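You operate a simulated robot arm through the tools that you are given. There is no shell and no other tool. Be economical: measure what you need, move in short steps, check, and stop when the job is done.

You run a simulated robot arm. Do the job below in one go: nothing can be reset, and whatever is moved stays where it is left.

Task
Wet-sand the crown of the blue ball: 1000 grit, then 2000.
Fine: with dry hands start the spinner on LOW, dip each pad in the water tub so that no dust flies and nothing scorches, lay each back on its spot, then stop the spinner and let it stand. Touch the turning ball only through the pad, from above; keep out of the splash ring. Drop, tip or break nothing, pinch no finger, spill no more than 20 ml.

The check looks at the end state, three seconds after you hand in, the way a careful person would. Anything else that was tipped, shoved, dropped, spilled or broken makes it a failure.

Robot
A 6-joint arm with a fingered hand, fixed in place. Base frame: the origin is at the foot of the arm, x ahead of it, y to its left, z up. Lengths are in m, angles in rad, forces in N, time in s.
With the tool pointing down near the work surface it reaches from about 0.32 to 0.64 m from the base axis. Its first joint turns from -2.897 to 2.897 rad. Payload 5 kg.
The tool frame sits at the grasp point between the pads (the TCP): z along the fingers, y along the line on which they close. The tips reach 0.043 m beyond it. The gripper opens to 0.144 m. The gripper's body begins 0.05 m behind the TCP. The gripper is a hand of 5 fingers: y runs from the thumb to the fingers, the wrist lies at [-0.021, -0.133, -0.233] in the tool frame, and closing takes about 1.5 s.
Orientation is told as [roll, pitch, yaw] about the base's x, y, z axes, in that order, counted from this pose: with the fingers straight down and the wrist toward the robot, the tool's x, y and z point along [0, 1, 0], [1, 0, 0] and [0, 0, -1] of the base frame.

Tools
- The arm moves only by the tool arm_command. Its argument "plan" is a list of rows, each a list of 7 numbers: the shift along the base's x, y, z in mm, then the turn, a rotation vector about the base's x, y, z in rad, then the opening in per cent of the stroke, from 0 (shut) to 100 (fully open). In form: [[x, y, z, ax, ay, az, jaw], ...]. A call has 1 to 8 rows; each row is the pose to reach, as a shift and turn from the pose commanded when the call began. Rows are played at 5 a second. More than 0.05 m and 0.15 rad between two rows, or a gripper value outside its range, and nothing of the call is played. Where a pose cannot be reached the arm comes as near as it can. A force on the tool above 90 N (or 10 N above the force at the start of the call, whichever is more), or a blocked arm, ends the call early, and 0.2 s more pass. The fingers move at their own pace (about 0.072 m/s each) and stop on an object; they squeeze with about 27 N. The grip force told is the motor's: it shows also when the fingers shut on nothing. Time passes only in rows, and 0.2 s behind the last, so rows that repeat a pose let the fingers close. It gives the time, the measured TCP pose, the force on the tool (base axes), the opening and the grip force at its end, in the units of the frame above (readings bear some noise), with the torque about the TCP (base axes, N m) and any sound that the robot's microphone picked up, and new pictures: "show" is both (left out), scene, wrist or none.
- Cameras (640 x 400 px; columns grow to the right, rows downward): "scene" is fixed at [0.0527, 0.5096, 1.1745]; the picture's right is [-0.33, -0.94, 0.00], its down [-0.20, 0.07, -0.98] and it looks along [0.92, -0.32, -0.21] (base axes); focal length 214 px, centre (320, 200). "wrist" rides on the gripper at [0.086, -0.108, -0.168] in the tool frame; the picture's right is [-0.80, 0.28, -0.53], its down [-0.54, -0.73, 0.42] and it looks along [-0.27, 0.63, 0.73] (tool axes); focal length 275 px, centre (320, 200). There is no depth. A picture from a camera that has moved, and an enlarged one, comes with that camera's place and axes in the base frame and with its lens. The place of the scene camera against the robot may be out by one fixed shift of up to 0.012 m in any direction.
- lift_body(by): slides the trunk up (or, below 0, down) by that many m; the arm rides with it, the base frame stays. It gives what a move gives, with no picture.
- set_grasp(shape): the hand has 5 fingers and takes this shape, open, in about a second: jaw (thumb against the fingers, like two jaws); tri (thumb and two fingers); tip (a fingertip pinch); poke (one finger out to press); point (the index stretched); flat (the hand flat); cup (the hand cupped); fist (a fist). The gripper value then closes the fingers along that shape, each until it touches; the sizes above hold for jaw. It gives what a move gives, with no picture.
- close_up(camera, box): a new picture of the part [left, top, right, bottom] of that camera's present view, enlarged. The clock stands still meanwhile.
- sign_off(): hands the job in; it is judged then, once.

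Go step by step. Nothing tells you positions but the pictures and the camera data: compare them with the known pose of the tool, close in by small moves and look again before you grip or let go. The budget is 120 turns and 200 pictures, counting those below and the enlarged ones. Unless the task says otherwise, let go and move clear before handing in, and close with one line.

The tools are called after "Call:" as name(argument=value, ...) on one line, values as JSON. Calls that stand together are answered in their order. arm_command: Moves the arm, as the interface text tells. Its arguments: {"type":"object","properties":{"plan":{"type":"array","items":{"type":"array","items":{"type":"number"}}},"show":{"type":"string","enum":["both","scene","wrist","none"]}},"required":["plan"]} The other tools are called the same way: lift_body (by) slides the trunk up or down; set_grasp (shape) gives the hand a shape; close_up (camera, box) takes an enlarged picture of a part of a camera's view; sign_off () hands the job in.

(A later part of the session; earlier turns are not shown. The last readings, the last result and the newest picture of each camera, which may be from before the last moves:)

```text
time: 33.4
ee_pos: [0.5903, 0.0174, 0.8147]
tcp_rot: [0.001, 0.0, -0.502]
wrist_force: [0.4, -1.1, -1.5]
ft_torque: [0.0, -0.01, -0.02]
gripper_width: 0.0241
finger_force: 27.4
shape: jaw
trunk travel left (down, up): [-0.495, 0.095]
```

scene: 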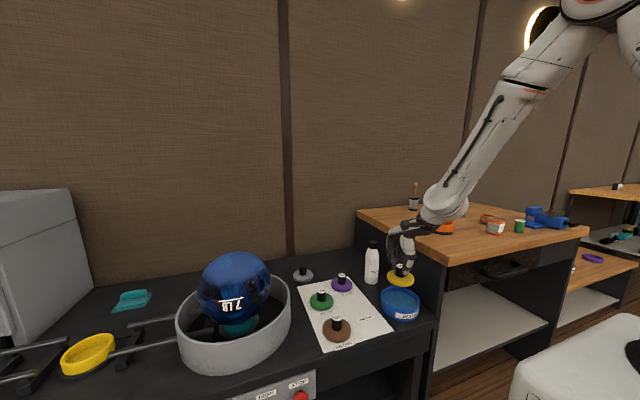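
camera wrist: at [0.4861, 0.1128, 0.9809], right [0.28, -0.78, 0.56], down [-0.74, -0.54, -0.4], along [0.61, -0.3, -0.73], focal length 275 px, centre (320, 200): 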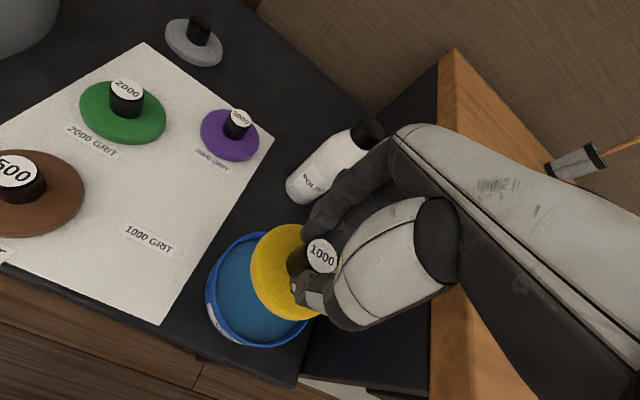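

That works. I'll centre over the tub at (0.595, 0.003) and lower partway.

Call:
arm_command(plan=[[5, -14, 0, 0, 0, 0, 0], [5, -14, -25, 0, 0, 0, 0], [5, -14, -45, 0, 0, 0, 0], [5, -14, -50, 0, 0, 0, 0]])

Call:
close_up(camera="scene", box=[350, 220, 450, 330])

Call:
close_up(camera="wrist", box=[200, 200, 420, 390])

```text
time: 34.4
ee_pos: [0.5967, 0.0049, 0.7649]
tcp_rot: [-0.001, -0.001, -0.5]
wrist_force: [0.2, 0.9, -0.7]
ft_torque: [0.03, 0.02, -0.02]
gripper_width: 0.0242
finger_force: 27.4
shape: jaw
trunk travel left (down, up): [-0.495, 0.095]
camera wrist: at [0.5423, 0.1323, 0.9325], right [-0.13, -0.84, 0.53], down [-0.9, -0.13, -0.42], along [0.42, -0.53, -0.73], focal length 275 px, centre (320, 200)
```

scene: 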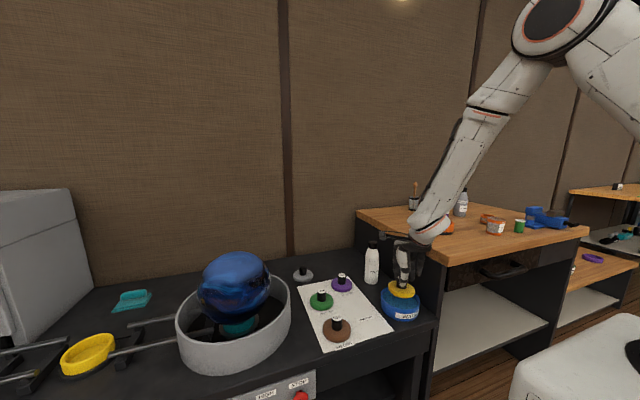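
wrist: 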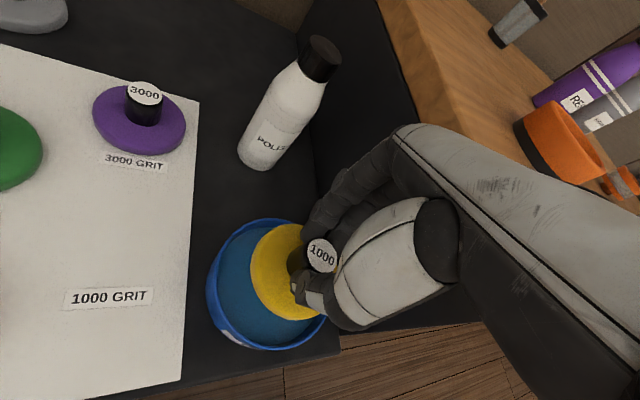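

```text
3.64 times, centred on (400, 275) of scene
camera zoom: at [0.0527, 0.5096, 1.1745], right [-0.33, -0.94, 0.0], down [-0.2, 0.07, -0.98], along [0.92, -0.32, -0.21], focal length 780 px, centre (29, -73)
```

zoom: 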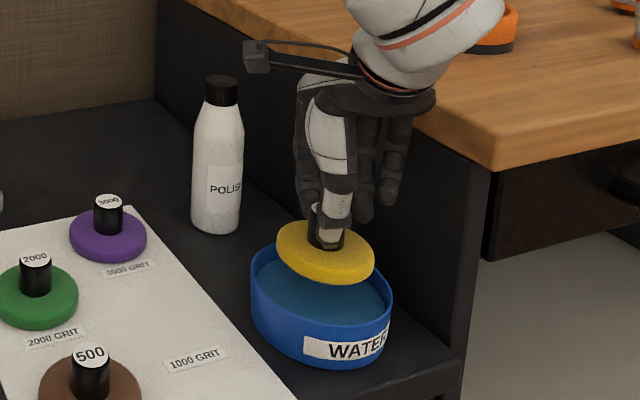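

```text
2.11 times, centred on (310, 295) of wrist
camera zoom: at [0.5423, 0.1323, 0.9325], right [-0.13, -0.84, 0.53], down [-0.9, -0.13, -0.42], along [0.42, -0.53, -0.73], focal length 580 px, centre (341, 0)
```

zoom: 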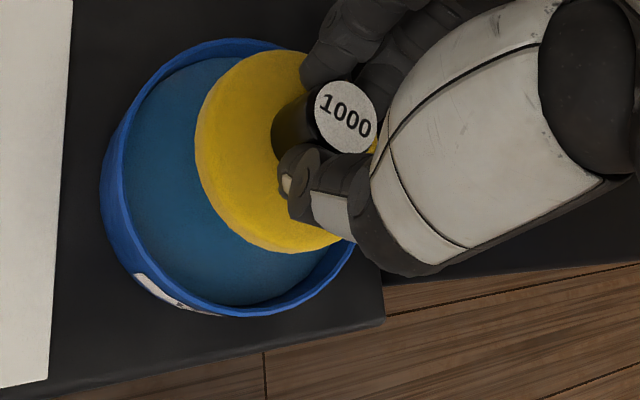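

The pad is nearly centred; I'll shift 3 mm to +y and lower it gently into the water, leaving the fingers above the surface.

Call:
arm_command(plan=[[-1, 3, -12, 0, 0, 0, 0], [-1, 3, -24, 0, 0, 0, 0], [-1, 3, -34, 0, 0, 0, 0], [-1, 3, -42, 0, 0, 0, 0], [-1, 3, -48, 0, 0, 0, 0], [-1, 3, -48, 0, 0, 0, 0]])

Call:
close_up(camera="scene", box=[350, 220, 450, 330])

Call:
close_up(camera="wrist", box=[200, 200, 420, 390])

```text
time: 35.8
ee_pos: [0.596, 0.0065, 0.717]
tcp_rot: [0.0, 0.001, -0.501]
wrist_force: [-0.2, -0.3, -0.6]
ft_torque: [-0.02, -0.02, -0.03]
gripper_width: 0.024
finger_force: 26.9
shape: jaw
trunk travel left (down, up): [-0.495, 0.095]
camera wrist: at [0.5418, 0.1348, 0.884], right [-0.13, -0.84, 0.53], down [-0.9, -0.13, -0.42], along [0.42, -0.54, -0.73], focal length 275 px, centre (320, 200)
```

scene: 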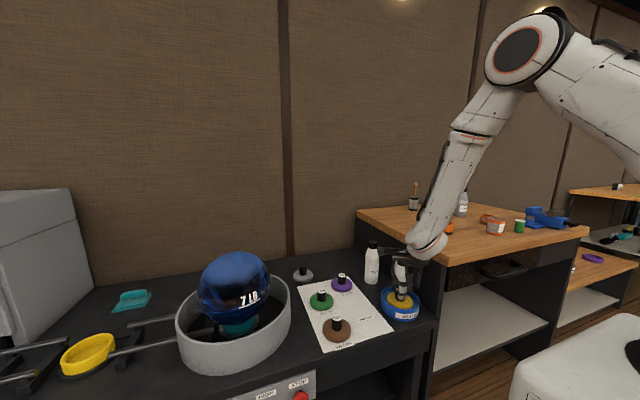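
wrist: 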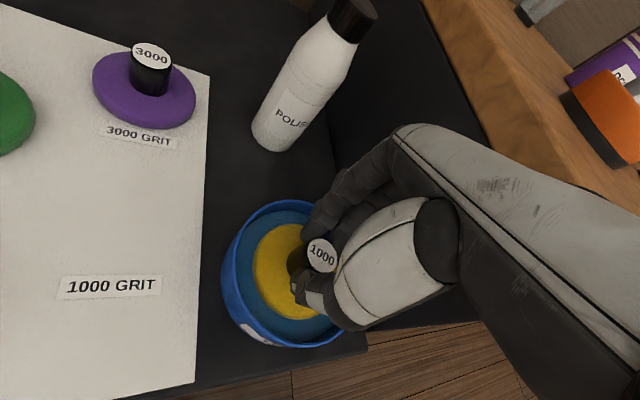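

```text
3.64 times, centred on (400, 275) of scene
camera zoom: at [0.0527, 0.5096, 1.1745], right [-0.33, -0.94, 0.0], down [-0.2, 0.07, -0.98], along [0.92, -0.32, -0.21], focal length 780 px, centre (29, -73)
```

zoom: 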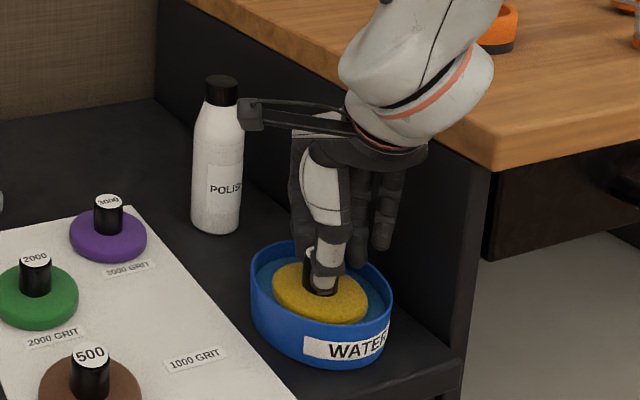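

```text
2.11 times, centred on (310, 295) of wrist
camera zoom: at [0.5418, 0.1348, 0.884], right [-0.13, -0.84, 0.53], down [-0.9, -0.13, -0.42], along [0.42, -0.54, -0.73], focal length 580 px, centre (341, 0)
```

zoom: 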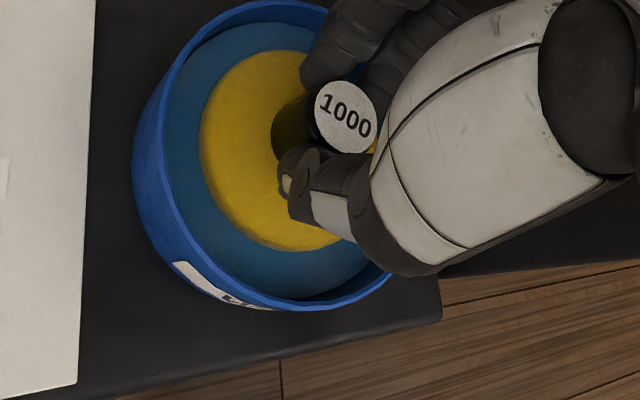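

The pad is sitting in the water, well centred. I'll dip 3 mm more, dwell, then raise slowly and let it drip over the tub.

Call:
arm_command(plan=[[0, 0, -3, 0, 0, 0, 0], [0, 0, -3, 0, 0, 0, 0], [0, 0, -3, 0, 0, 0, 0], [0, 0, -3, 0, 0, 0, 0], [0, 0, 5, 0, 0, 0, 0], [0, 0, 15, 0, 0, 0, 0], [0, 0, 25, 0, 0, 0, 0], [0, 0, 28, 0, 0, 0, 0]], show="none")

Call:
arm_command(plan=[[0, 0, 0, 0, 0, 0, 0], [0, 0, 0, 0, 0, 0, 0], [0, 0, 0, 0, 0, 0, 0], [0, 0, 0, 0, 0, 0, 0], [0, 0, 0, 0, 0, 0, 0], [0, 0, 0, 0, 0, 0, 0], [0, 0, 10, 0, 0, 0, 0]], show="none")

Call:
close_up(camera="scene", box=[350, 220, 450, 330])

```text
time: 37.6
ee_pos: [0.5946, 0.0075, 0.7451]
tcp_rot: [-0.001, 0.001, -0.502]
wrist_force: [0.1, -0.8, 0.3]
ft_torque: [0.02, -0.02, -0.02]
gripper_width: 0.0241
finger_force: 26.8
shape: jaw
trunk travel left (down, up): [-0.495, 0.095]
```

```text
time: 39.2
ee_pos: [0.5955, 0.0075, 0.7529]
tcp_rot: [0.001, 0.002, -0.5]
wrist_force: [-0.1, 0.6, -0.1]
ft_torque: [0.01, 0.02, 0.01]
gripper_width: 0.0242
finger_force: 26.8
shape: jaw
trunk travel left (down, up): [-0.495, 0.095]
```

```text
3.64 times, centred on (400, 275) of scene
camera zoom: at [0.0527, 0.5096, 1.1745], right [-0.33, -0.94, 0.0], down [-0.2, 0.07, -0.98], along [0.92, -0.32, -0.21], focal length 780 px, centre (29, -73)
```

zoom: 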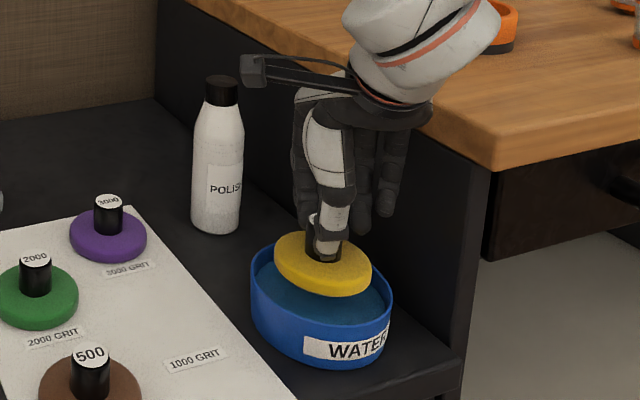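

The pad is dipped and dripped. Now I'll go up and across to the ball, staying high, with the wrist turned toward the base.

Call:
arm_command(plan=[[0, 0, 45, 0, 0, 0, 0], [0, 10, 90, 0, 0, 0.1, 0], [5, 25, 135, 0, 0, 0.2, 0], [10, 45, 180, 0, 0, 0.3, 0], [15, 70, 220, 0, 0, 0.42, 0], [20, 105, 250, 0, 0, 0.54, 0], [25, 145, 270, 0, 0, 0.66, 0], [30, 190, 280, 0, 0, 0.78, 0]], show="none")

Call:
arm_command(plan=[[5, 45, 0, 0, 0, 0.08, 0], [15, 90, 0, 0, 0, 0.16, 0], [25, 135, 0, 0, 0, 0.24, 0], [35, 180, 0, 0, 0, 0.32, 0], [45, 225, 0, 0, 0, 0.38, 0], [55, 270, 0, 0, 0, 0.38, 0], [65, 310, 0, 0, 0, 0.38, 0]])

```text
time: 41.0
ee_pos: [0.6244, 0.1975, 1.0344]
tcp_rot: [0.0, 0.001, 0.28]
wrist_force: [-0.5, 0.6, -0.5]
ft_torque: [0.04, -0.04, 0.0]
gripper_width: 0.0239
finger_force: 27.4
shape: jaw
trunk travel left (down, up): [-0.495, 0.095]
```

```text
time: 42.6
ee_pos: [0.6903, 0.5075, 1.0346]
tcp_rot: [0.001, 0.002, 0.66]
wrist_force: [-0.4, -0.1, -1.5]
ft_torque: [0.0, 0.03, 0.02]
gripper_width: 0.0241
finger_force: 27.4
shape: jaw
trunk travel left (down, up): [-0.495, 0.095]
camera wrist: at [0.5524, 0.5092, 1.2023], right [0.71, -0.46, 0.53], down [-0.24, -0.87, -0.42], along [0.66, 0.17, -0.73], focal length 275 px, centre (320, 200)
```

scene: 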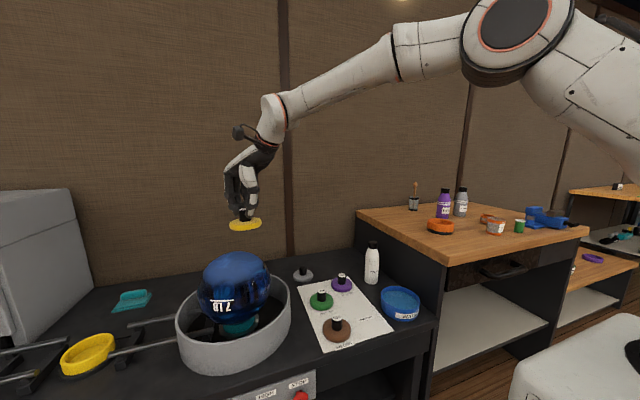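
wrist: 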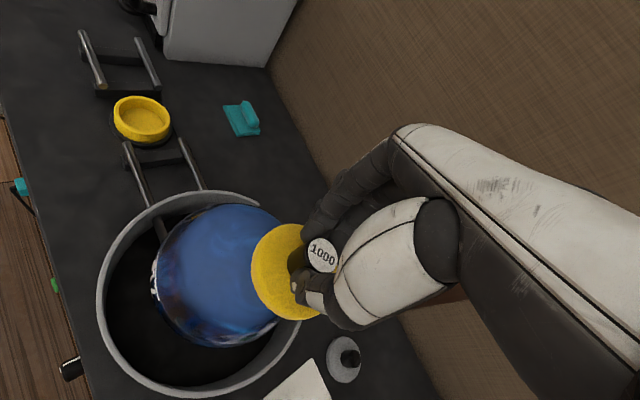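

The ball centre now reads about (0.697, 0.550). I'll centre the pad above the crown, come down to just above it, and look.

Call:
arm_command(plan=[[4, 25, 0, 0, 0, 0, 0], [7, 43, 0, 0, 0, 0, 0], [7, 43, -20, 0, 0, 0, 0], [7, 43, -40, 0, 0, 0, 0], [7, 43, -55, 0, 0, 0, 0]])

Call:
close_up(camera="scene", box=[170, 190, 310, 340])

Call:
close_up(camera="wrist", box=[90, 170, 350, 400])

```text
time: 43.8
ee_pos: [0.6957, 0.5507, 0.9779]
tcp_rot: [0.001, 0.0, 0.66]
wrist_force: [-0.4, -0.1, -0.8]
ft_torque: [0.0, -0.01, 0.03]
gripper_width: 0.0244
finger_force: 27.0
shape: jaw
trunk travel left (down, up): [-0.495, 0.095]
camera wrist: at [0.5585, 0.5517, 1.1456], right [0.71, -0.46, 0.53], down [-0.24, -0.87, -0.42], along [0.66, 0.17, -0.73], focal length 275 px, centre (320, 200)
```

scene: 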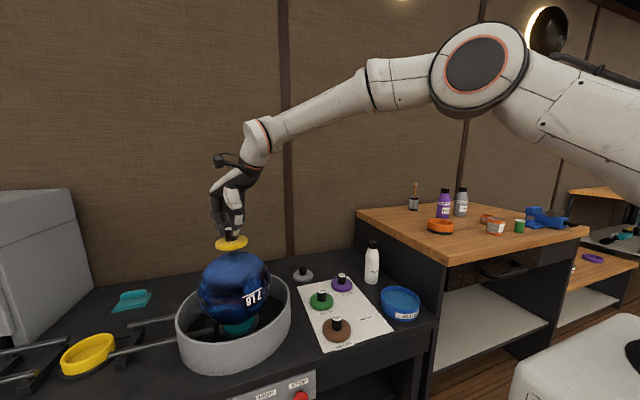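
wrist: 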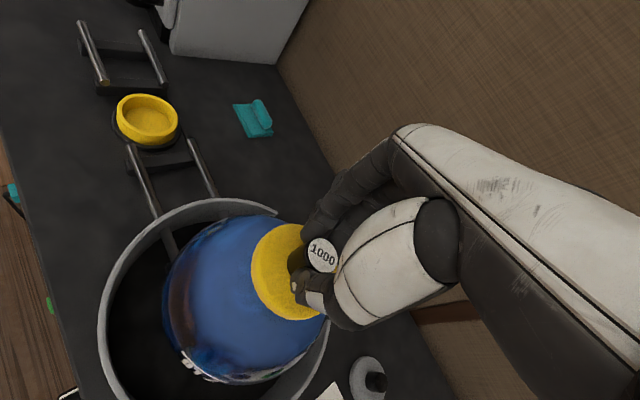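

```text
2.67 times, centred on (240, 265) of scene
camera zoom: at [0.0527, 0.5096, 1.1745], right [-0.33, -0.94, 0.0], down [-0.2, 0.07, -0.98], along [0.92, -0.32, -0.21], focal length 572 px, centre (533, 27)
```

zoom: 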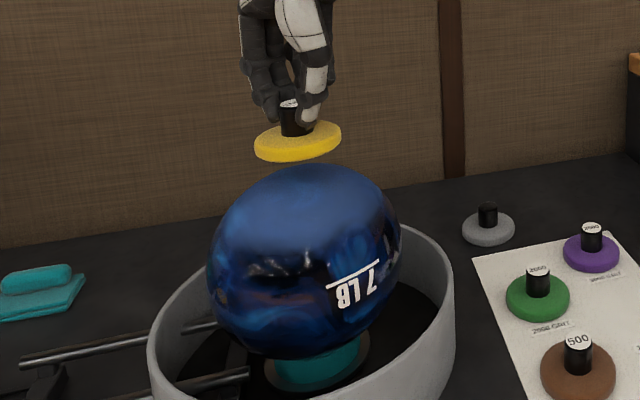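

```text
1.74 times, centred on (220, 285) of wrist
camera zoom: at [0.5585, 0.5517, 1.1456], right [0.71, -0.46, 0.53], down [-0.24, -0.87, -0.42], along [0.66, 0.17, -0.73], focal length 479 px, centre (494, 52)
```

zoom: 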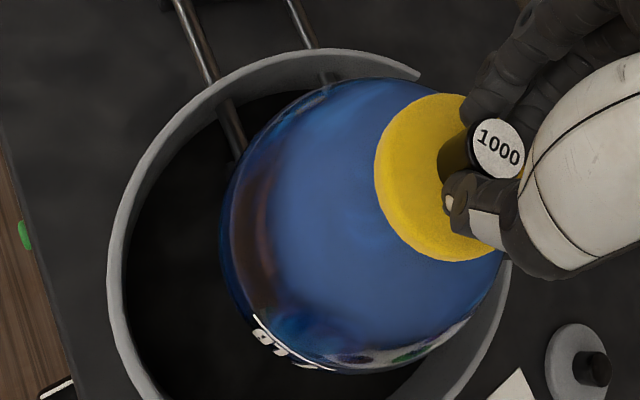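

The pad is centred above the turning crown, about 2 cm up. I'll come down in small steps and watch the force.

Call:
arm_command(plan=[[3, 0, -6, 0, 0, 0, 0], [3, 0, -11, 0, 0, 0, 0], [3, 0, -14, 0, 0, 0, 0], [3, 0, -17, 0, 0, 0, 0], [3, 0, -20, 0, 0, 0, 0]], show="none")

Call:
close_up(camera="scene", box=[170, 190, 310, 340])

```text
time: 45.0
ee_pos: [0.6991, 0.5503, 0.959]
tcp_rot: [0.0, 0.0, 0.661]
wrist_force: [0.0, 0.3, 0.1]
ft_torque: [0.0, 0.0, 0.01]
gripper_width: 0.0243
finger_force: 26.4
shape: jaw
trunk travel left (down, up): [-0.495, 0.095]
```

```text
2.67 times, centred on (240, 265) of scene
camera zoom: at [0.0527, 0.5096, 1.1745], right [-0.33, -0.94, 0.0], down [-0.2, 0.07, -0.98], along [0.92, -0.32, -0.21], focal length 572 px, centre (533, 27)
```

zoom: 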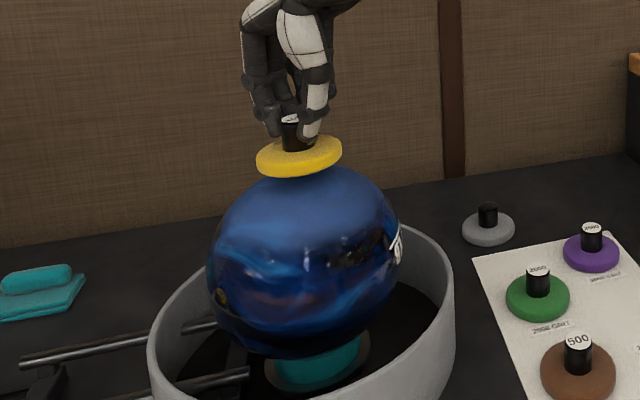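

The pad is still about 9 mm above the crown and perhaps 4 mm toward -y. I'll correct and continue down slowly.

Call:
arm_command(plan=[[0, 3, -2, 0, 0, 0, 0], [0, 3, -4, 0, 0, 0, 0], [0, 3, -6, 0, 0, 0, 0], [0, 3, -8, 0, 0, 0, 0], [0, 3, -10, 0, 0, 0, 0]], show="none")

```text
time: 46.2
ee_pos: [0.6998, 0.5551, 0.9478]
tcp_rot: [0.0, 0.001, 0.658]
wrist_force: [0.4, 0.2, 1.3]
ft_torque: [0.0, 0.06, 0.0]
gripper_width: 0.0244
finger_force: 26.8
shape: jaw
trunk travel left (down, up): [-0.495, 0.095]
```

Call:
arm_command(plan=[[0, 0, -1, 0, 0, 0, 0], [0, 0, -2, 0, 0, 0, 0], [0, 0, -3, 0, 0, 0, 0]], show="none")

Call:
close_up(camera="scene", box=[170, 190, 310, 340])

Call:
close_up(camera="wrist", box=[90, 170, 350, 400])

```text
time: 47.0
ee_pos: [0.6994, 0.5534, 0.9467]
tcp_rot: [0.0, 0.002, 0.66]
wrist_force: [0.0, -0.3, -0.2]
ft_torque: [-0.03, 0.01, 0.02]
gripper_width: 0.0241
finger_force: 26.6
shape: jaw
trunk travel left (down, up): [-0.495, 0.095]
```

```text
2.67 times, centred on (240, 265) of scene
camera zoom: at [0.0527, 0.5096, 1.1745], right [-0.33, -0.94, 0.0], down [-0.2, 0.07, -0.98], along [0.92, -0.32, -0.21], focal length 572 px, centre (533, 27)
```

zoom: 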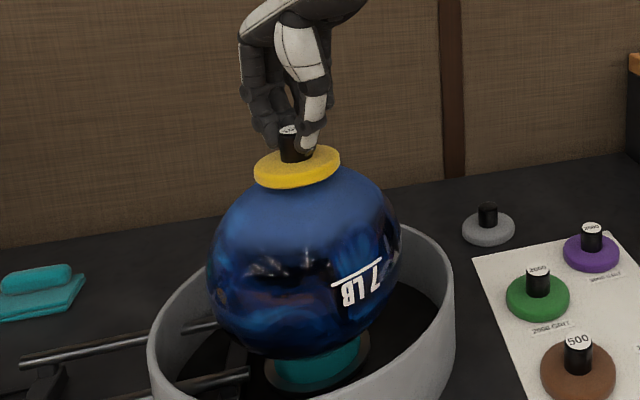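

```text
1.74 times, centred on (220, 285) of wrist
camera zoom: at [0.562, 0.5554, 1.1141], right [0.71, -0.46, 0.53], down [-0.24, -0.87, -0.42], along [0.66, 0.17, -0.73], focal length 479 px, centre (494, 52)
```

zoom: 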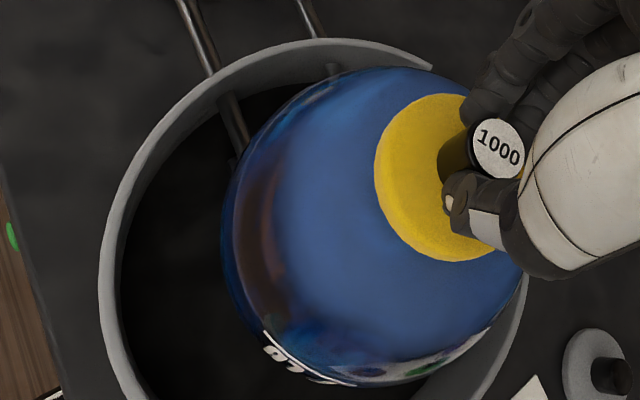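

It's almost touching, with no force yet. I'll continue down in 1–1.5 mm steps.

Call:
arm_command(plan=[[0, 0, -1.5, 0, 0, 0, 0], [0, 0, -3, 0, 0, 0, 0], [0, 0, -4.5, 0, 0, 0, 0], [0, 0, -4.5, 0, 0, 0, 0]], show="none")

```text
time: 48.0
ee_pos: [0.7003, 0.554, 0.9423]
tcp_rot: [-0.001, -0.001, 0.658]
wrist_force: [0.3, 0.9, 1.8]
ft_torque: [0.02, -0.07, -0.03]
gripper_width: 0.0242
finger_force: 27.0
shape: jaw
trunk travel left (down, up): [-0.495, 0.095]
```

Call:
arm_command(plan=[[0, 0, -1.5, 0, 0, 0, 0], [0, 0, -3, 0, 0, 0, 0], [0, 0, -3, 0, 0, 0, 0]], show="none")

```text
time: 48.8
ee_pos: [0.6987, 0.5528, 0.9411]
tcp_rot: [0.001, -0.002, 0.66]
wrist_force: [-3.8, -0.8, 14.0]
ft_torque: [-0.04, 0.07, 0.01]
gripper_width: 0.0246
finger_force: 27.3
shape: jaw
trunk travel left (down, up): [-0.495, 0.095]
```

The pad is in contact at about 14 N. I'll ease off 1 mm and let the ball turn under it with small gentle strokes.

Call:
arm_command(plan=[[0, 0, 1, 0, 0, 0, 0], [6, 0, 1, 0, 0, 0, 0], [0, 6, 1, 0, 0, 0, 0], [-6, 0, 1, 0, 0, 0, 0], [0, -6, 1, 0, 0, 0, 0], [6, 0, 1, 0, 0, 0, 0], [0, 6, 1, 0, 0, 0, 0], [0, 0, 1, 0, 0, 0, 0]], show="none")

Call:
close_up(camera="scene", box=[170, 190, 310, 340])

Call:
close_up(camera="wrist", box=[90, 170, 350, 400])

```text
time: 50.6
ee_pos: [0.7009, 0.554, 0.9415]
tcp_rot: [0.0, -0.001, 0.66]
wrist_force: [0.1, 2.3, 11.2]
ft_torque: [0.19, -0.19, 0.09]
gripper_width: 0.0252
finger_force: 26.5
shape: jaw
trunk travel left (down, up): [-0.495, 0.095]
```

```text
2.67 times, centred on (240, 265) of scene
camera zoom: at [0.0527, 0.5096, 1.1745], right [-0.33, -0.94, 0.0], down [-0.2, 0.07, -0.98], along [0.92, -0.32, -0.21], focal length 572 px, centre (533, 27)
```

zoom: 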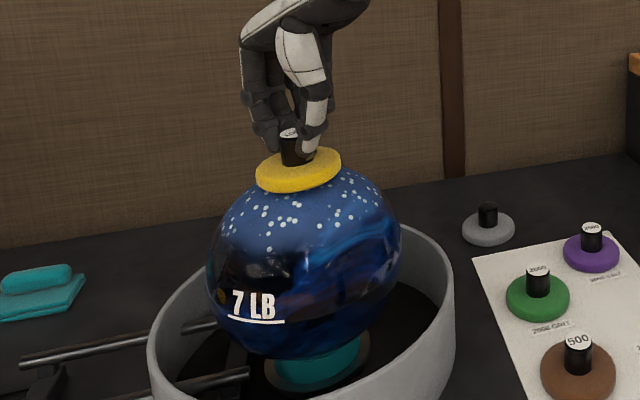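

```text
1.74 times, centred on (220, 285) of wrist
camera zoom: at [0.5615, 0.5547, 1.1087], right [0.71, -0.46, 0.53], down [-0.24, -0.87, -0.42], along [0.66, 0.17, -0.73], focal length 479 px, centre (494, 52)
```

zoom: 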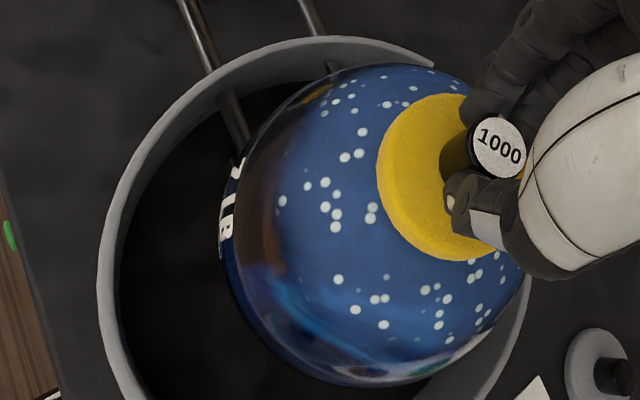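

Water drops show on the ball, so the pad is working wet. I'll continue sanding for several seconds with slightly wider circles.

Call:
arm_command(plan=[[10, 0, 0.3, 0, 0, 0, 0], [7, 7, 0.3, 0, 0, 0, 0], [0, 10, 0.3, 0, 0, 0, 0], [-7, 7, 0.3, 0, 0, 0, 0], [-10, 0, 0.3, 0, 0, 0, 0], [-7, -7, 0.3, 0, 0, 0, 0], [0, -10, 0.3, 0, 0, 0, 0], [0, 0, 0.3, 0, 0, 0, 0]], show="none")

Call:
arm_command(plan=[[10, 0, 0, 0, 0, 0, 0], [7, 7, 0, 0, 0, 0, 0], [0, 10, 0, 0, 0, 0, 0], [-7, 7, 0, 0, 0, 0, 0], [-10, 0, 0, 0, 0, 0, 0], [-7, -7, 0, 0, 0, 0, 0], [0, -10, 0, 0, 0, 0, 0], [0, 0, 0, 0, 0, 0, 0]], show="none")

Call:
close_up(camera="scene", box=[170, 190, 310, 340])

```text
time: 52.4
ee_pos: [0.701, 0.5526, 0.9403]
tcp_rot: [0.0, 0.0, 0.659]
wrist_force: [1.1, 0.4, 6.4]
ft_torque: [-0.1, -0.17, 0.03]
gripper_width: 0.0248
finger_force: 27.2
shape: jaw
trunk travel left (down, up): [-0.495, 0.095]
```

```text
time: 54.2
ee_pos: [0.6986, 0.5534, 0.9414]
tcp_rot: [0.001, 0.001, 0.659]
wrist_force: [-2.3, -0.2, 11.4]
ft_torque: [0.0, 0.1, 0.03]
gripper_width: 0.025
finger_force: 27.0
shape: jaw
trunk travel left (down, up): [-0.495, 0.095]
```

```text
2.67 times, centred on (240, 265) of scene
camera zoom: at [0.0527, 0.5096, 1.1745], right [-0.33, -0.94, 0.0], down [-0.2, 0.07, -0.98], along [0.92, -0.32, -0.21], focal length 572 px, centre (533, 27)
```

zoom: 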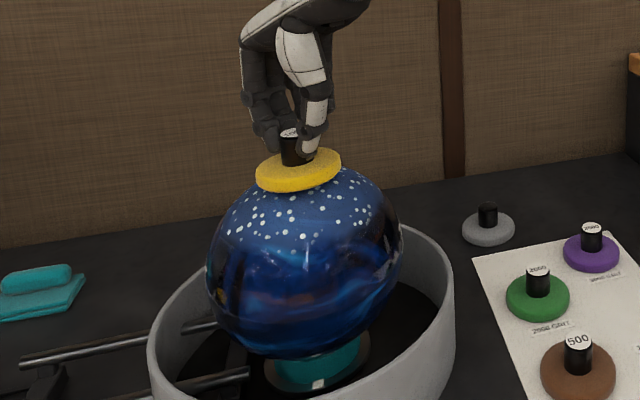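

I'll do two more rounds, then lift and look at the crown.

Call:
arm_command(plan=[[12, 0, 0, 0, 0, 0, 0], [8, 8, 0, 0, 0, 0, 0], [0, 12, 0, 0, 0, 0, 0], [-8, 8, 0, 0, 0, 0, 0], [-12, 0, 0, 0, 0, 0, 0], [-8, -8, 0, 0, 0, 0, 0], [0, -12, 0, 0, 0, 0, 0], [0, 0, 0, 0, 0, 0, 0]], show="none")

Call:
arm_command(plan=[[10, 0, 0, 0, 0, 0, 0], [7, 7, 0, 0, 0, 0, 0], [0, 10, 0, 0, 0, 0, 0], [-7, 7, 0, 0, 0, 0, 0], [-10, 0, 0, 0, 0, 0, 0], [-7, -7, 0, 0, 0, 0, 0], [0, -10, 0, 0, 0, 0, 0], [0, 0, 0, 0, 0, 0, 0]], show="none")

Call:
arm_command(plan=[[0, 0, 10, 0, 0, 0, 0], [0, 0, 30, 0, 0, 0, 0], [0, 0, 70, 0, 0, 0, 0], [0, -20, 100, 0, 0, 0, 0]], show="none")

Call:
close_up(camera="scene", box=[170, 190, 310, 340])

Call:
close_up(camera="wrist", box=[90, 170, 350, 400])

```text
time: 56.0
ee_pos: [0.6997, 0.553, 0.9409]
tcp_rot: [0.0, -0.001, 0.66]
wrist_force: [-0.3, 3.0, 8.9]
ft_torque: [0.12, -0.12, 0.05]
gripper_width: 0.0252
finger_force: 27.4
shape: jaw
trunk travel left (down, up): [-0.495, 0.095]
```

```text
time: 57.8
ee_pos: [0.7011, 0.5519, 0.9399]
tcp_rot: [0.001, 0.002, 0.66]
wrist_force: [0.7, 0.1, 7.1]
ft_torque: [-0.04, -0.13, 0.05]
gripper_width: 0.0249
finger_force: 26.9
shape: jaw
trunk travel left (down, up): [-0.495, 0.095]
```

```text
time: 58.8
ee_pos: [0.6995, 0.532, 1.04]
tcp_rot: [0.0, 0.001, 0.661]
wrist_force: [-0.2, -0.1, -0.5]
ft_torque: [0.02, -0.04, -0.02]
gripper_width: 0.0247
finger_force: 27.0
shape: jaw
trunk travel left (down, up): [-0.495, 0.095]
```

```text
2.67 times, centred on (240, 265) of scene
camera zoom: at [0.0527, 0.5096, 1.1745], right [-0.33, -0.94, 0.0], down [-0.2, 0.07, -0.98], along [0.92, -0.32, -0.21], focal length 572 px, centre (533, 27)
```

zoom: 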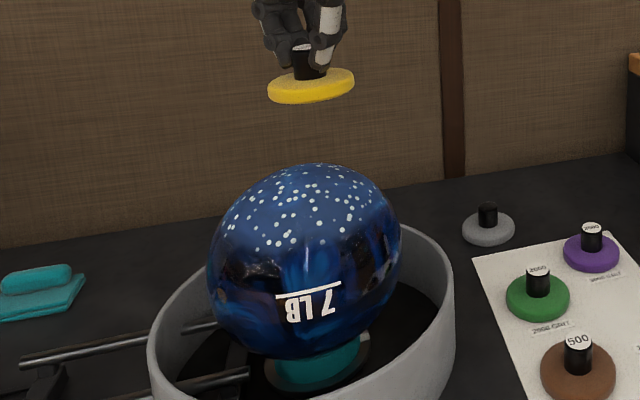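

```text
1.74 times, centred on (220, 285) of wrist
camera zoom: at [0.5607, 0.5341, 1.2063], right [0.71, -0.46, 0.53], down [-0.24, -0.87, -0.42], along [0.66, 0.17, -0.73], focal length 479 px, centre (494, 52)
```

zoom: 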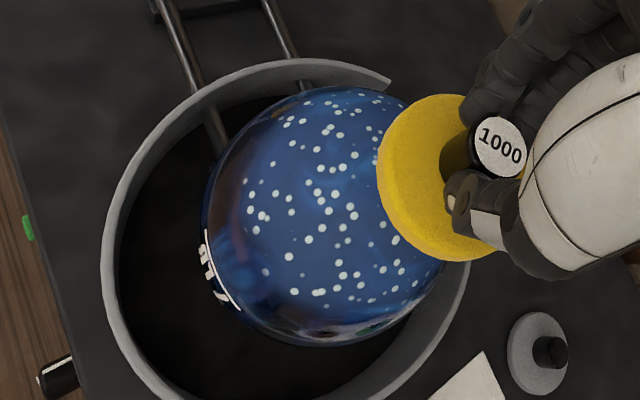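

The crown haze is clearly reduced. Now I'll carry the 1000 pad back to its spot with the wrist turned square again.

Call:
arm_command(plan=[[-6, -45, 0, 0, 0, -0.1, 0], [-12, -90, 0, 0, 0, -0.2, 0], [-20, -135, 0, 0, 0, -0.3, 0], [-28, -180, -5, 0, 0, -0.4, 0], [-36, -222, -20, 0, 0, -0.5, 0], [-44, -262, -45, 0, 0, -0.6, 0], [-50, -298, -75, 0, 0, -0.66, 0], [-55, -330, -110, 0, 0, -0.66, 0]], show="none")

Call:
arm_command(plan=[[0, -25, -40, 0, 0, 0, 0], [0, -45, -80, 0, 0, 0, 0], [-0.5, -54, -120, 0, 0, 0, 0], [-0.5, -54, -165, 0, 0, 0, 0], [-0.5, -54, -195, 0, 0, 0, 0]])

```text
time: 60.6
ee_pos: [0.6444, 0.2043, 0.927]
tcp_rot: [0.002, -0.002, 0.0]
wrist_force: [-0.2, 0.5, 0.4]
ft_torque: [-0.03, -0.01, 0.0]
gripper_width: 0.0249
finger_force: 27.2
shape: jaw
trunk travel left (down, up): [-0.495, 0.095]
```

```text
time: 61.8
ee_pos: [0.6427, 0.151, 0.737]
tcp_rot: [0.001, -0.001, -0.002]
wrist_force: [0.7, 0.4, -0.3]
ft_torque: [0.0, 0.04, -0.02]
gripper_width: 0.0245
finger_force: 27.1
shape: jaw
trunk travel left (down, up): [-0.495, 0.095]
camera wrist: at [0.5348, 0.2364, 0.9044], right [0.28, -0.8, 0.53], down [-0.73, -0.54, -0.42], along [0.63, -0.27, -0.73], focal length 275 px, centre (320, 200)
```

scene: 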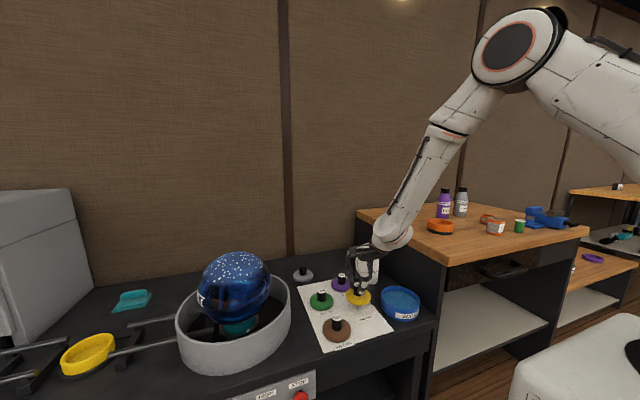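
wrist: 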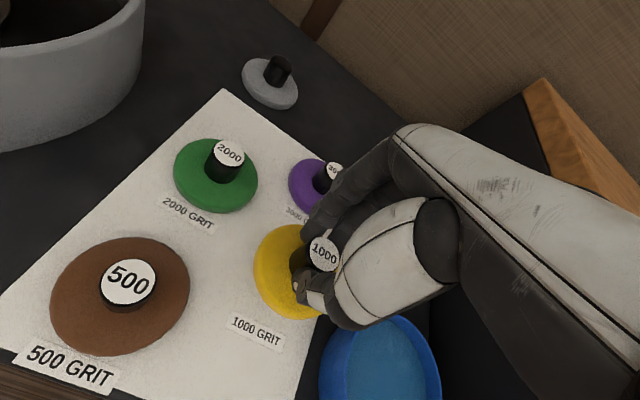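

The pad is over its spot. I'll fine-adjust to (0.644, 0.148) and lower gently to the card.

Call:
arm_command(plan=[[1, -2.5, -15, 0, 0, 0, 0], [1, -2.5, -28, 0, 0, 0, 0], [1, -2.5, -36, 0, 0, 0, 0], [1, -2.5, -39, 0, 0, 0, 0], [1, -2.5, -40.5, 0, 0, 0, 0], [1, -2.5, -41.5, 0, 0, 0, 0]], show="none")

Call:
close_up(camera="scene", box=[290, 240, 430, 350])

```text
time: 63.2
ee_pos: [0.6462, 0.1469, 0.6952]
tcp_rot: [0.003, -0.002, -0.002]
wrist_force: [-0.9, -1.0, 4.8]
ft_torque: [-0.04, -0.15, 0.02]
gripper_width: 0.0248
finger_force: 27.1
shape: jaw
trunk travel left (down, up): [-0.495, 0.095]
```

```text
3.64 times, centred on (360, 295) of scene
camera zoom: at [0.0527, 0.5096, 1.1745], right [-0.33, -0.94, 0.0], down [-0.2, 0.07, -0.98], along [0.92, -0.32, -0.21], focal length 780 px, centre (174, -146)
```

zoom: 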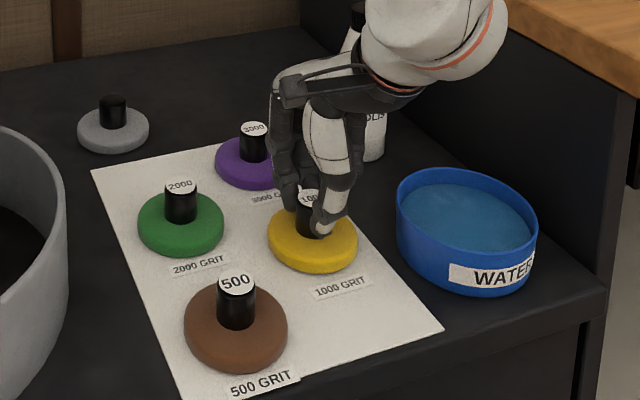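

The pad rests on its spot with a light 5 N touch. I'll release and rise straight up.

Call:
arm_command(plan=[[0, 0, 0, 0, 0, 0, 20], [0, 0, 0, 0, 0, 0, 40], [0, 0, 0, 0, 0, 0, 60], [0, 0, 0, 0, 0, 0, 60], [0, 0, 0, 0, 0, 0, 60], [0, 0, 15, 0, 0, 0, 60], [0, 0, 45, 0, 0, 0, 60], [0, 0, 85, 0, 0, 0, 60]])

Call:
close_up(camera="wrist", box=[130, 130, 350, 340])

```text
time: 65.0
ee_pos: [0.6435, 0.1482, 0.7798]
tcp_rot: [0.0, 0.002, -0.001]
wrist_force: [-0.2, -0.2, -0.5]
ft_torque: [0.04, -0.04, 0.0]
gripper_width: 0.0861
finger_force: 0.0
shape: jaw
trunk travel left (down, up): [-0.495, 0.095]
camera wrist: at [0.5352, 0.2346, 0.9476], right [0.28, -0.8, 0.53], down [-0.73, -0.54, -0.42], along [0.62, -0.27, -0.73], focal length 275 px, centre (320, 200)
```

scene: 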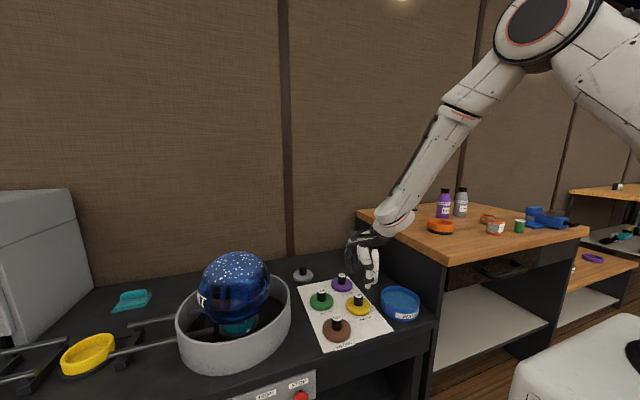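
wrist: 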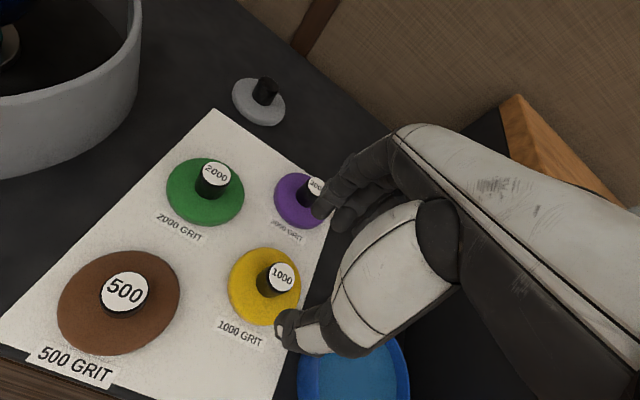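

```text
1.90 times, centred on (240, 235) of wrist
camera zoom: at [0.5352, 0.2346, 0.9476], right [0.28, -0.8, 0.53], down [-0.73, -0.54, -0.42], along [0.62, -0.27, -0.73], focal length 524 px, centre (472, 133)
```

zoom: 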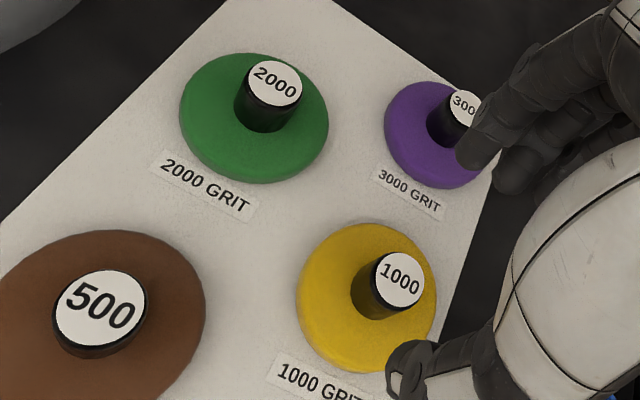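

The 1000 pad is back in place. The 2000 knob reads (0.714, 0.260); I'll go over it and descend partway.

Call:
arm_command(plan=[[20, 35, 20, 0, 0, 0, 60], [45, 70, 20, 0, 0, 0, 60], [70, 112, 20, 0, 0, 0, 60], [70, 112, -10, 0, 0, 0, 60], [70, 112, -40, 0, 0, 0, 60], [70, 112, -60, 0, 0, 0, 60]])

Call:
close_up(camera="wrist", box=[240, 170, 420, 370])

```text
time: 66.4
ee_pos: [0.7144, 0.2594, 0.7192]
tcp_rot: [0.002, 0.0, -0.002]
wrist_force: [0.3, -0.2, 0.6]
ft_torque: [-0.01, -0.01, 0.03]
gripper_width: 0.0861
finger_force: 0.1
shape: jaw
trunk travel left (down, up): [-0.495, 0.095]
camera wrist: at [0.6064, 0.3465, 0.8865], right [0.28, -0.8, 0.53], down [-0.73, -0.54, -0.42], along [0.63, -0.27, -0.73], focal length 275 px, centre (320, 200)
```

scene: 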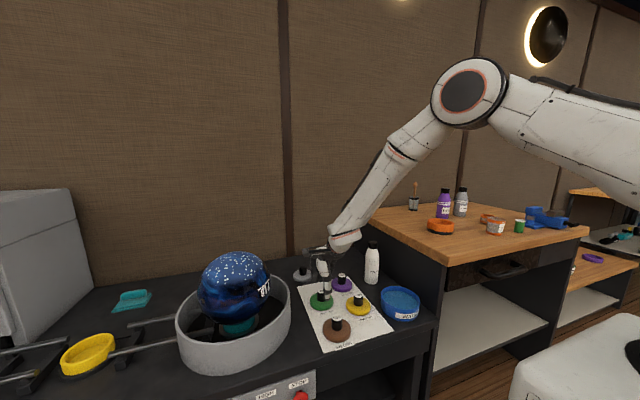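
wrist: 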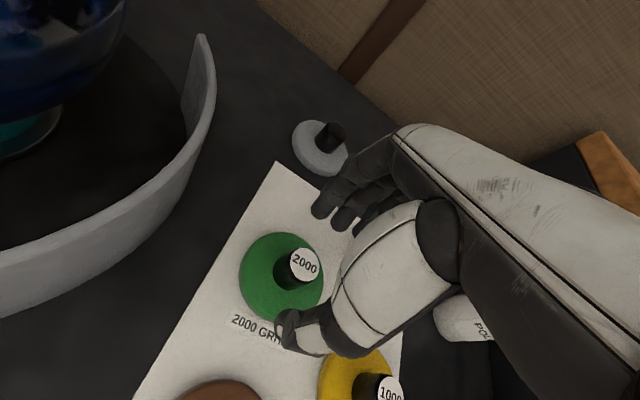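

```text
2.00 times, centred on (330, 270) of wrist
camera zoom: at [0.6064, 0.3465, 0.8865], right [0.28, -0.8, 0.53], down [-0.73, -0.54, -0.42], along [0.63, -0.27, -0.73], focal length 551 px, centre (300, 60)
```

zoom: 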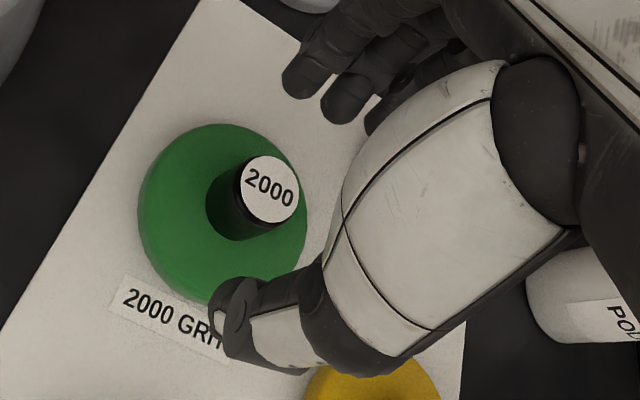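

It's aligned nearly the same as before; I'll shift 3 mm to +y, drop to grip height and close.

Call:
arm_command(plan=[[1, 3, -12, 0, 0, 0, 60], [1, 3, -24, 0, 0, 0, 60], [1, 3, -24, 0, 0, 0, 60], [1, 3, -24, 0, 0, 0, 20], [1, 3, -24, 0, 0, 0, 0], [1, 3, -24, 0, 0, 0, 0], [1, 3, -24, 0, 0, 0, 0], [1, 3, -24, 0, 0, 0, 0]], show="wrist")

```text
time: 68.2
ee_pos: [0.7149, 0.2629, 0.6947]
tcp_rot: [-0.001, -0.001, 0.0]
wrist_force: [0.2, 0.0, 1.0]
ft_torque: [-0.04, -0.04, -0.01]
gripper_width: 0.0242
finger_force: 26.9
shape: jaw
trunk travel left (down, up): [-0.495, 0.095]
camera wrist: at [0.6079, 0.3489, 0.8623], right [0.28, -0.8, 0.53], down [-0.73, -0.54, -0.42], along [0.63, -0.27, -0.73], focal length 275 px, centre (320, 200)
```

wrist: 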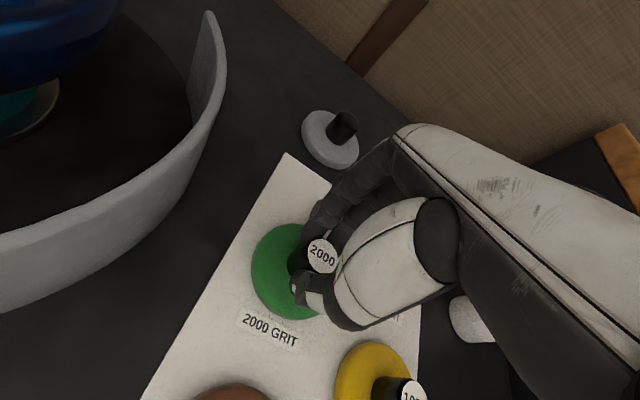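

The 2000 pad is gripped. I'll lift it and carry it to the tub, turning the hand to -0.5 on the way as before.

Call:
arm_command(plan=[[0, 0, 20, 0, 0, 0, 0], [0, 0, 60, 0, 0, 0, 0], [-5, -5, 105, 0, 0, -0.08, 0], [-20, -25, 135, 0, 0, -0.16, 0], [-40, -60, 140, 0, 0, -0.24, 0], [-60, -100, 140, 0, 0, -0.34, 0], [-80, -140, 140, 0, 0, -0.44, 0], [-95, -180, 140, 0, 0, -0.5, 0]], show="none")

Call:
arm_command(plan=[[-12, -40, -5, 0, 0, 0, 0], [-25, -75, -15, 0, 0, 0, 0], [-25, -75, -45, 0, 0, 0, 0], [-25, -75, -70, 0, 0, 0, 0]])

Call:
close_up(camera="wrist", box=[200, 200, 420, 390])

```text
time: 70.0
ee_pos: [0.62, 0.0802, 0.8347]
tcp_rot: [-0.001, 0.0, -0.504]
wrist_force: [-0.2, 0.6, -0.9]
ft_torque: [-0.03, -0.01, -0.04]
gripper_width: 0.0241
finger_force: 27.7
shape: jaw
trunk travel left (down, up): [-0.495, 0.095]
```

```text
time: 71.0
ee_pos: [0.5954, 0.0057, 0.765]
tcp_rot: [0.003, -0.001, -0.502]
wrist_force: [-0.1, 0.7, -0.3]
ft_torque: [-0.06, -0.02, 0.01]
gripper_width: 0.0241
finger_force: 27.4
shape: jaw
trunk travel left (down, up): [-0.495, 0.095]
camera wrist: at [0.5421, 0.1343, 0.933], right [-0.13, -0.84, 0.53], down [-0.9, -0.13, -0.42], along [0.42, -0.53, -0.73], focal length 275 px, centre (320, 200)
```

scene: 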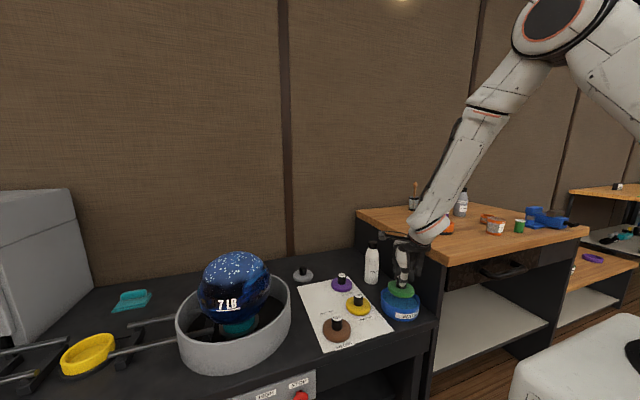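
wrist: 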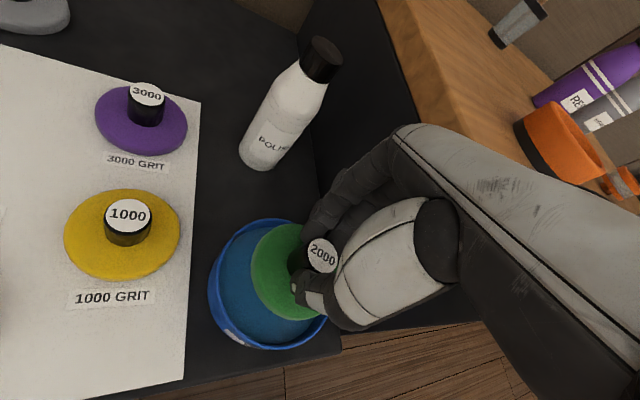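

```text
2.11 times, centred on (310, 295) of wrist
camera zoom: at [0.5421, 0.1343, 0.933], right [-0.13, -0.84, 0.53], down [-0.9, -0.13, -0.42], along [0.42, -0.53, -0.73], focal length 580 px, centre (341, 0)
```

zoom: 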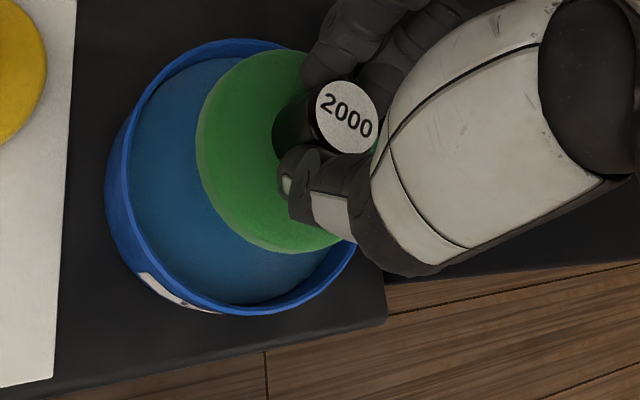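

The pad is in the same position as last time. I'll repeat the dip to the same depth, then drip over the tub.

Call:
arm_command(plan=[[0, 2, -14, 0, 0, 0, 0], [0, 2, -28, 0, 0, 0, 0], [0, 2, -39, 0, 0, 0, 0], [0, 2, -46, 0, 0, 0, 0], [0, 2, -51, 0, 0, 0, 0], [0, 2, -51, 0, 0, 0, 0], [0, 2, -51, 0, 0, 0, 0], [0, 2, -51, 0, 0, 0, 0]], show="wrist")

Call:
arm_command(plan=[[0, 0, 8, 0, 0, 0, 0], [0, 0, 18, 0, 0, 0, 0], [0, 0, 28, 0, 0, 0, 0], [0, 0, 31, 0, 0, 0, 0], [0, 0, 31, 0, 0, 0, 0], [0, 0, 31, 0, 0, 0, 0], [0, 0, 31, 0, 0, 0, 0], [0, 0, 31, 0, 0, 0, 0]], show="none")

Call:
arm_command(plan=[[0, 0, 0, 0, 0, 0, 0], [0, 0, 0, 0, 0, 0, 0], [0, 0, 0, 0, 0, 0, 0], [0, 0, 5, 0, 0, 0, 0]], show="none")

```text
time: 72.8
ee_pos: [0.5958, 0.0082, 0.7152]
tcp_rot: [0.002, -0.001, -0.501]
wrist_force: [-0.6, 0.5, -1.0]
ft_torque: [-0.02, -0.02, 0.0]
gripper_width: 0.0242
finger_force: 26.7
shape: jaw
trunk travel left (down, up): [-0.495, 0.095]
camera wrist: at [0.5427, 0.1361, 0.8822], right [-0.13, -0.84, 0.53], down [-0.9, -0.13, -0.42], along [0.42, -0.53, -0.73], focal length 275 px, centre (320, 200)
```

wrist: 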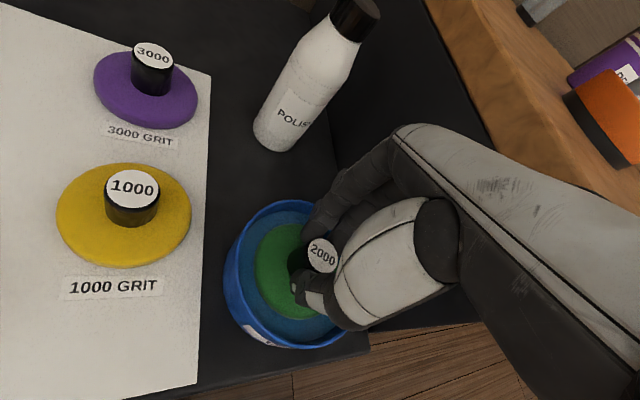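

```text
time: 74.6
ee_pos: [0.5968, 0.0084, 0.7444]
tcp_rot: [-0.002, -0.001, -0.502]
wrist_force: [0.0, -0.1, 0.2]
ft_torque: [0.0, 0.01, -0.04]
gripper_width: 0.0242
finger_force: 27.0
shape: jaw
trunk travel left (down, up): [-0.495, 0.095]
```

```text
time: 75.6
ee_pos: [0.597, 0.0081, 0.7503]
tcp_rot: [0.001, 0.002, -0.502]
wrist_force: [0.5, -1.0, -0.3]
ft_torque: [0.0, 0.01, -0.02]
gripper_width: 0.0241
finger_force: 27.1
shape: jaw
trunk travel left (down, up): [-0.495, 0.095]
```

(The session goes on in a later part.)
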